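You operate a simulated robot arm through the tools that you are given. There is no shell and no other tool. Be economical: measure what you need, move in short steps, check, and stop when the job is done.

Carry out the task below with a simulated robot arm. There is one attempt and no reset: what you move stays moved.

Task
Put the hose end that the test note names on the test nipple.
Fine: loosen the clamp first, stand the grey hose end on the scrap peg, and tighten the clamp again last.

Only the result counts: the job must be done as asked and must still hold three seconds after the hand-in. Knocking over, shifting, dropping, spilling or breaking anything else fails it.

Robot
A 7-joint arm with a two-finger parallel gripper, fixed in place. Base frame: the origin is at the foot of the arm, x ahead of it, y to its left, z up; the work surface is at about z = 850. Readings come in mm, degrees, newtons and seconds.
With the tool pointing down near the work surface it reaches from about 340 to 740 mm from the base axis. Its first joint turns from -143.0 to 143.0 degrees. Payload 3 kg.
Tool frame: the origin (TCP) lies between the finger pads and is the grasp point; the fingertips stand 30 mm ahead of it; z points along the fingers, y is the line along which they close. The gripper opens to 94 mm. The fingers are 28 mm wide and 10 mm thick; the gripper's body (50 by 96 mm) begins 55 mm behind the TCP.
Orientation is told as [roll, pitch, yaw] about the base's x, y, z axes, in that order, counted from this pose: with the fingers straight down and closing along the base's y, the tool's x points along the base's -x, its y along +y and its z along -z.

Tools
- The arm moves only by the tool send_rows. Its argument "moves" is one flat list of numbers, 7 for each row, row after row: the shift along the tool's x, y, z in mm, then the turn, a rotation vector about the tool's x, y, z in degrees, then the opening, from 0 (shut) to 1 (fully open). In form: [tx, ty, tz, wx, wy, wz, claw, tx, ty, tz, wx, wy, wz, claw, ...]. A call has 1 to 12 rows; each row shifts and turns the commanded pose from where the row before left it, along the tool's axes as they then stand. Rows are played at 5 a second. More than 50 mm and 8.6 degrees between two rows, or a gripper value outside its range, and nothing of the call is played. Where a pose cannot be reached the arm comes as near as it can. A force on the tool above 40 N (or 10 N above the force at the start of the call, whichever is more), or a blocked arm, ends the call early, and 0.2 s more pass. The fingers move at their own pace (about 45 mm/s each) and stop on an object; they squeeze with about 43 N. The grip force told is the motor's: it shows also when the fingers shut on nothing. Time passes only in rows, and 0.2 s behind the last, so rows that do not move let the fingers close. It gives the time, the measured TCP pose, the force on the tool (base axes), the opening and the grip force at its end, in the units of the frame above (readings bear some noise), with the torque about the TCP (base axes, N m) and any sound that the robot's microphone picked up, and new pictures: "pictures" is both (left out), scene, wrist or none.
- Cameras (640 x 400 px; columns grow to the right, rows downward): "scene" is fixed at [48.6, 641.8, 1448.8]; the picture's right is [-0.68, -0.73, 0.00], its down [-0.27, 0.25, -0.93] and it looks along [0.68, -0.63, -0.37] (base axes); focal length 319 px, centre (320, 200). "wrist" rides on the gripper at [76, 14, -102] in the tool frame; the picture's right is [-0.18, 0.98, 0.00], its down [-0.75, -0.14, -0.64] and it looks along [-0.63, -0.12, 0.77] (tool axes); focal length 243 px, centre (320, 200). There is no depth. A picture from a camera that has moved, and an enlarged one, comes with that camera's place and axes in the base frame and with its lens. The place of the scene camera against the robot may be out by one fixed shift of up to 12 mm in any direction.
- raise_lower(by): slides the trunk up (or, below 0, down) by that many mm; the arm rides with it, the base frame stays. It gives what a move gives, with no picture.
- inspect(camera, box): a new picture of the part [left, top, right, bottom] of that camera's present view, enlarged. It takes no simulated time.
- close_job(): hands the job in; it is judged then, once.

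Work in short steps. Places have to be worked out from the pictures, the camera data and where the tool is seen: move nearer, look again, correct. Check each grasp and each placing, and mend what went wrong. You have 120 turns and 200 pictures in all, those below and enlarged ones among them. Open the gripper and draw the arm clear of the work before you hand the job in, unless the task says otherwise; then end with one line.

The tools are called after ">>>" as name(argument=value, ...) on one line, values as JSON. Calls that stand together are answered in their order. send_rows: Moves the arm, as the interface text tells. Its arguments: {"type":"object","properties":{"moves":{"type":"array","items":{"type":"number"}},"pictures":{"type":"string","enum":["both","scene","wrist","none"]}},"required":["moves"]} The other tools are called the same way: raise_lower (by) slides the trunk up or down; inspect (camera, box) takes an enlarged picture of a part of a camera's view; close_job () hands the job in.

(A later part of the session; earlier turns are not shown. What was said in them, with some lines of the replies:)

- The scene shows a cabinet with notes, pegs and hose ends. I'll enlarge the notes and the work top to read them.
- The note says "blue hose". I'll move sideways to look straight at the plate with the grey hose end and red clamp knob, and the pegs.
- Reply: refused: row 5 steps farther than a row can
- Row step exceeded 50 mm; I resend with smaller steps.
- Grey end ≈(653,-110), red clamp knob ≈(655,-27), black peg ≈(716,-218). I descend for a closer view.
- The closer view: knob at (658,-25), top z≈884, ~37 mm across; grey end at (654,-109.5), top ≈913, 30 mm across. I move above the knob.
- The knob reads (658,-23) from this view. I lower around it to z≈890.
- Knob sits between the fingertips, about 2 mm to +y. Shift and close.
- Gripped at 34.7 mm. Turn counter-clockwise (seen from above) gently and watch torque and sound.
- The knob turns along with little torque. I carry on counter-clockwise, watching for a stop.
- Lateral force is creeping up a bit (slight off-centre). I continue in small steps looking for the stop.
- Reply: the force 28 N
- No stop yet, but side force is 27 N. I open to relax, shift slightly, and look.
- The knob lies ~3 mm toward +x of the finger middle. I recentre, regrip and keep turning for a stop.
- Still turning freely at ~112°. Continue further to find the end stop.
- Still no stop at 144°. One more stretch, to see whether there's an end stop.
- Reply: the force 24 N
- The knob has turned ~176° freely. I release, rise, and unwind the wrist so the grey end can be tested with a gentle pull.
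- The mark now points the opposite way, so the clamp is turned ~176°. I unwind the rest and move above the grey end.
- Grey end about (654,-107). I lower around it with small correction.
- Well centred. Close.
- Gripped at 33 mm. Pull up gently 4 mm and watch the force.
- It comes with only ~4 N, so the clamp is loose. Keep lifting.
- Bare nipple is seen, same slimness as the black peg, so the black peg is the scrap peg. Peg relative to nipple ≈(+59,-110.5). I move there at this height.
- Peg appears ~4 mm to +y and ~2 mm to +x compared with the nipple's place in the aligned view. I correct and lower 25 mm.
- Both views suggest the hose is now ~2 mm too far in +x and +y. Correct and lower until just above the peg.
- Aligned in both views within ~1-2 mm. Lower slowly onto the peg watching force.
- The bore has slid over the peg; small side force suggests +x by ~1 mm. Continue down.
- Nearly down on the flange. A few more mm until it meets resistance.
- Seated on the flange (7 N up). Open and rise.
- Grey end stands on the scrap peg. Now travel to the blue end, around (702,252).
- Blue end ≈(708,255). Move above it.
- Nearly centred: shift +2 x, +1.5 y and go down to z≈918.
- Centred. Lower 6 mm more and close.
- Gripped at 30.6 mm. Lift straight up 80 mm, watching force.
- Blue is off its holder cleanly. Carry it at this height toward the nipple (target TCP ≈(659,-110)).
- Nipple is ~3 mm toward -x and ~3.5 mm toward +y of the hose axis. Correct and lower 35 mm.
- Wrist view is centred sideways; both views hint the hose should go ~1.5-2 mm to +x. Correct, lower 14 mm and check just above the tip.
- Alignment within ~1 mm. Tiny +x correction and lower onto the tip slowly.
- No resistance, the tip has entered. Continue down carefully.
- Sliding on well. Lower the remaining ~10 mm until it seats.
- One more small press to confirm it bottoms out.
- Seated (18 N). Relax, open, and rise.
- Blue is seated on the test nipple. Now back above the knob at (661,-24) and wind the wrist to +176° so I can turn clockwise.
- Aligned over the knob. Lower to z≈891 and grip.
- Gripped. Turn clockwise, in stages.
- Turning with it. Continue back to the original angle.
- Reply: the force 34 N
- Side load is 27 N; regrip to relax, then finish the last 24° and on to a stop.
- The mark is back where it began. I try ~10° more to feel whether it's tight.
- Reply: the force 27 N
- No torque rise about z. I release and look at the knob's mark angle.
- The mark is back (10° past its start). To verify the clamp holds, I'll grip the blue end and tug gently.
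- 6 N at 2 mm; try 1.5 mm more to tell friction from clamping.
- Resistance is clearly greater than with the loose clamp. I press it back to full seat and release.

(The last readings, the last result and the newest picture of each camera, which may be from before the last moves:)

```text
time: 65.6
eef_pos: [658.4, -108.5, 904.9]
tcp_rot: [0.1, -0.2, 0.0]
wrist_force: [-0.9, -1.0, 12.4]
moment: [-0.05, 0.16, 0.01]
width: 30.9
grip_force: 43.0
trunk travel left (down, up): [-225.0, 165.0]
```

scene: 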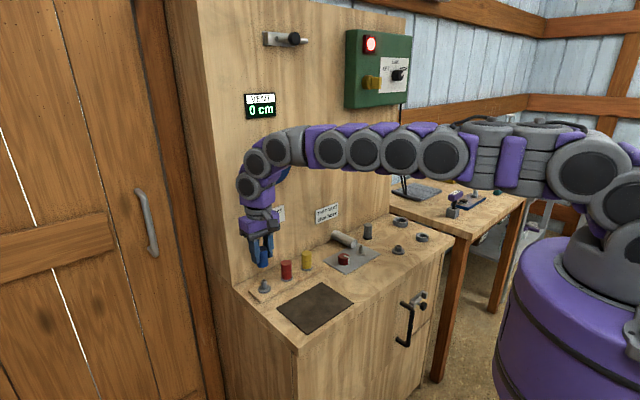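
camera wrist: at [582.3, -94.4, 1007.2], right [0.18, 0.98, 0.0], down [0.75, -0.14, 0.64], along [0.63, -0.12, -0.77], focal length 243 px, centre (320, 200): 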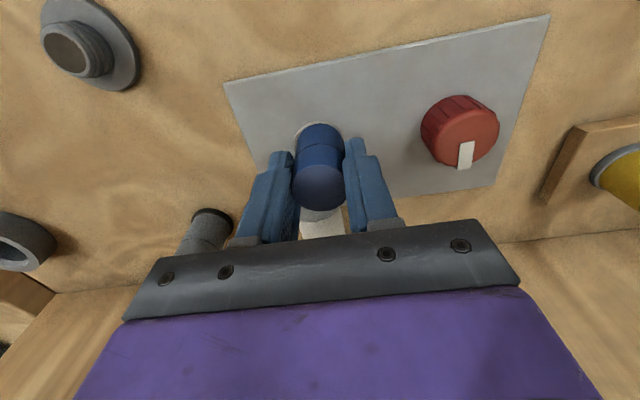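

Seated again. I release and regrip the knob for a last tightening check, comparing the mark in scene pictures.

>>> send_rows(moves=[0, 0, -1, 0, 0, 0, 0.25, 0, 0, 0, 0, 0, 0, 0.4, 0, 0, 0, 0, 0, 0, 0.6, 0, 0, 0, 0, 0, 0, 0.6, 0, 0, -27, 0, 0, 0, 0.6, 0, 0, -30, 0, 0, 0, 0.6, -1.5, 43, 0, 0, 0, 0, 0.65, -1.5, 42.5, 0, 0, 0, 0, 0.65, 0, 0, 0, 0, 0, 0, 0.65], pictures="none")

>>> inspect(camera="scene", box=[320, 235, 380, 275])

>>> inspect(camera="wrist", box=[260, 60, 380, 180])

```text
time: 67.6
eef_pos: [661.1, -21.6, 962.5]
tcp_rot: [0.0, -0.1, 0.1]
wrist_force: [0.2, -0.5, 0.3]
moment: [0.03, 0.02, -0.01]
width: 61.1
grip_force: 0.0
trunk travel left (down, up): [-225.0, 165.0]
```

```text
10.00 times, centred on (350, 255) of scene
camera zoom: at [48.6, 641.8, 1448.8], right [-0.68, -0.73, 0.0], down [-0.27, 0.25, -0.93], along [0.68, -0.63, -0.37], focal length 3190 px, centre (20, -350)
```

zoom: 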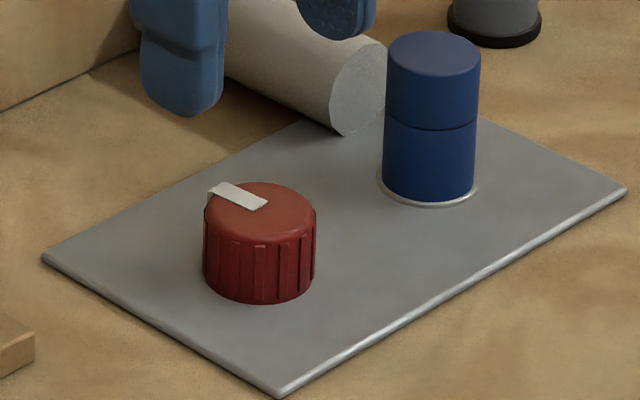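

```text
3.33 times, centred on (320, 120) of wrist
camera zoom: at [585.1, -6.9, 1064.0], right [0.18, 0.98, 0.0], down [0.75, -0.14, 0.64], along [0.63, -0.12, -0.77], focal length 809 px, centre (320, 467)
```

zoom: 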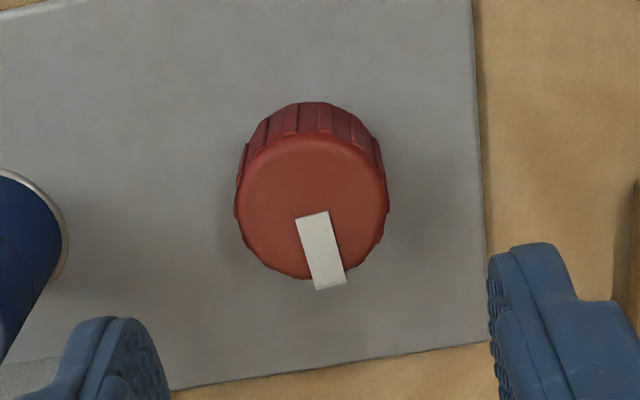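

The mark is back at its starting direction, ~10° on the tight side, with blue seated and grey on the peg. I rise and draw the arm clear.

>>> send_rows(moves=[10, 0, -40, 0, 0, 0, 1, 20, 0, -40, 0, 0, 0, 1, 20, 0, -40, 0, 0, 0, 1, 20, 0, -40, 0, 0, 0, 1, 20, 0, -30, 0, 0, 0, 1, 0, 0, 0, 0, 0, 0, 1], pictures="both")

>>> inspect(camera="scene", box=[230, 205, 450, 335])

```text
time: 69.0
eef_pos: [571.4, -21.8, 1149.8]
tcp_rot: [0.0, 0.1, 0.0]
wrist_force: [-0.1, 0.7, -0.8]
moment: [-0.01, -0.01, -0.01]
width: 93.9
grip_force: 0.1
trunk travel left (down, up): [-225.0, 165.0]
camera wrist: at [495.6, -8.0, 1252.9], right [0.18, 0.98, 0.0], down [0.75, -0.14, 0.64], along [0.63, -0.12, -0.77], focal length 243 px, centre (320, 200)
```

scene: 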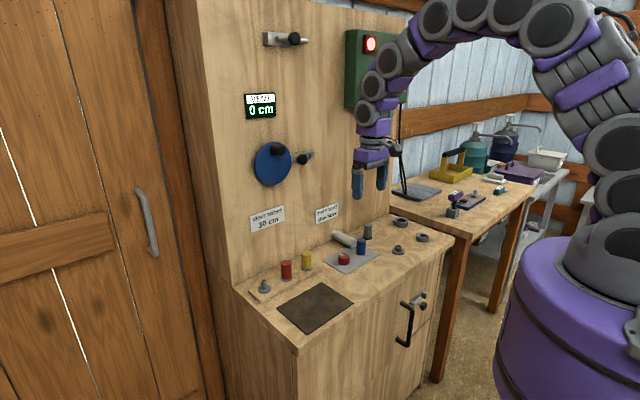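
wrist: 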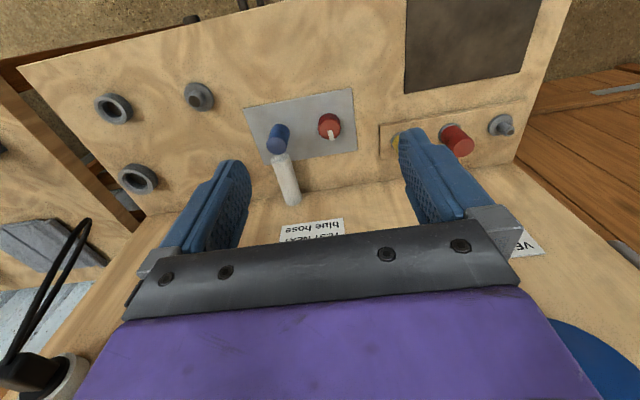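

```text
2.91 times, centred on (340, 270) of scene
camera zoom: at [48.6, 641.8, 1448.8], right [-0.68, -0.73, 0.0], down [-0.27, 0.25, -0.93], along [0.68, -0.63, -0.37], focal length 928 px, centre (262, -4)
```

zoom: 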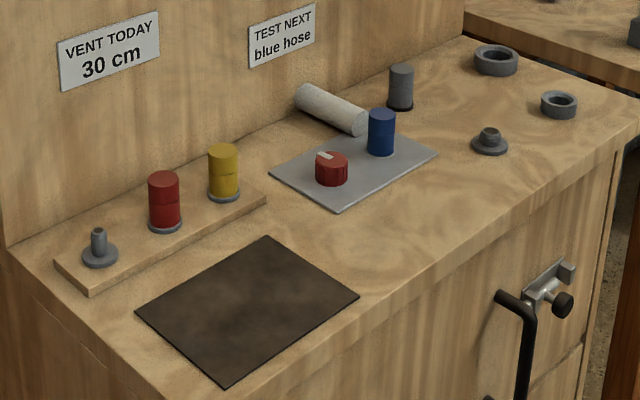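

Everything is in place: grey on the scrap peg, blue on the test nipple, clamp turned back, arm clear. Hand in.

>>> close_job()

```text
The job is handed in.
```

The blue hose end the test note names is on the test nipple, the grey end stands on the scrap peg, and the clamp is turned back about 10° past its starting mark. I felt no end stop on the clamp, and a gentle tug on the blue end only suggested it is gripping.
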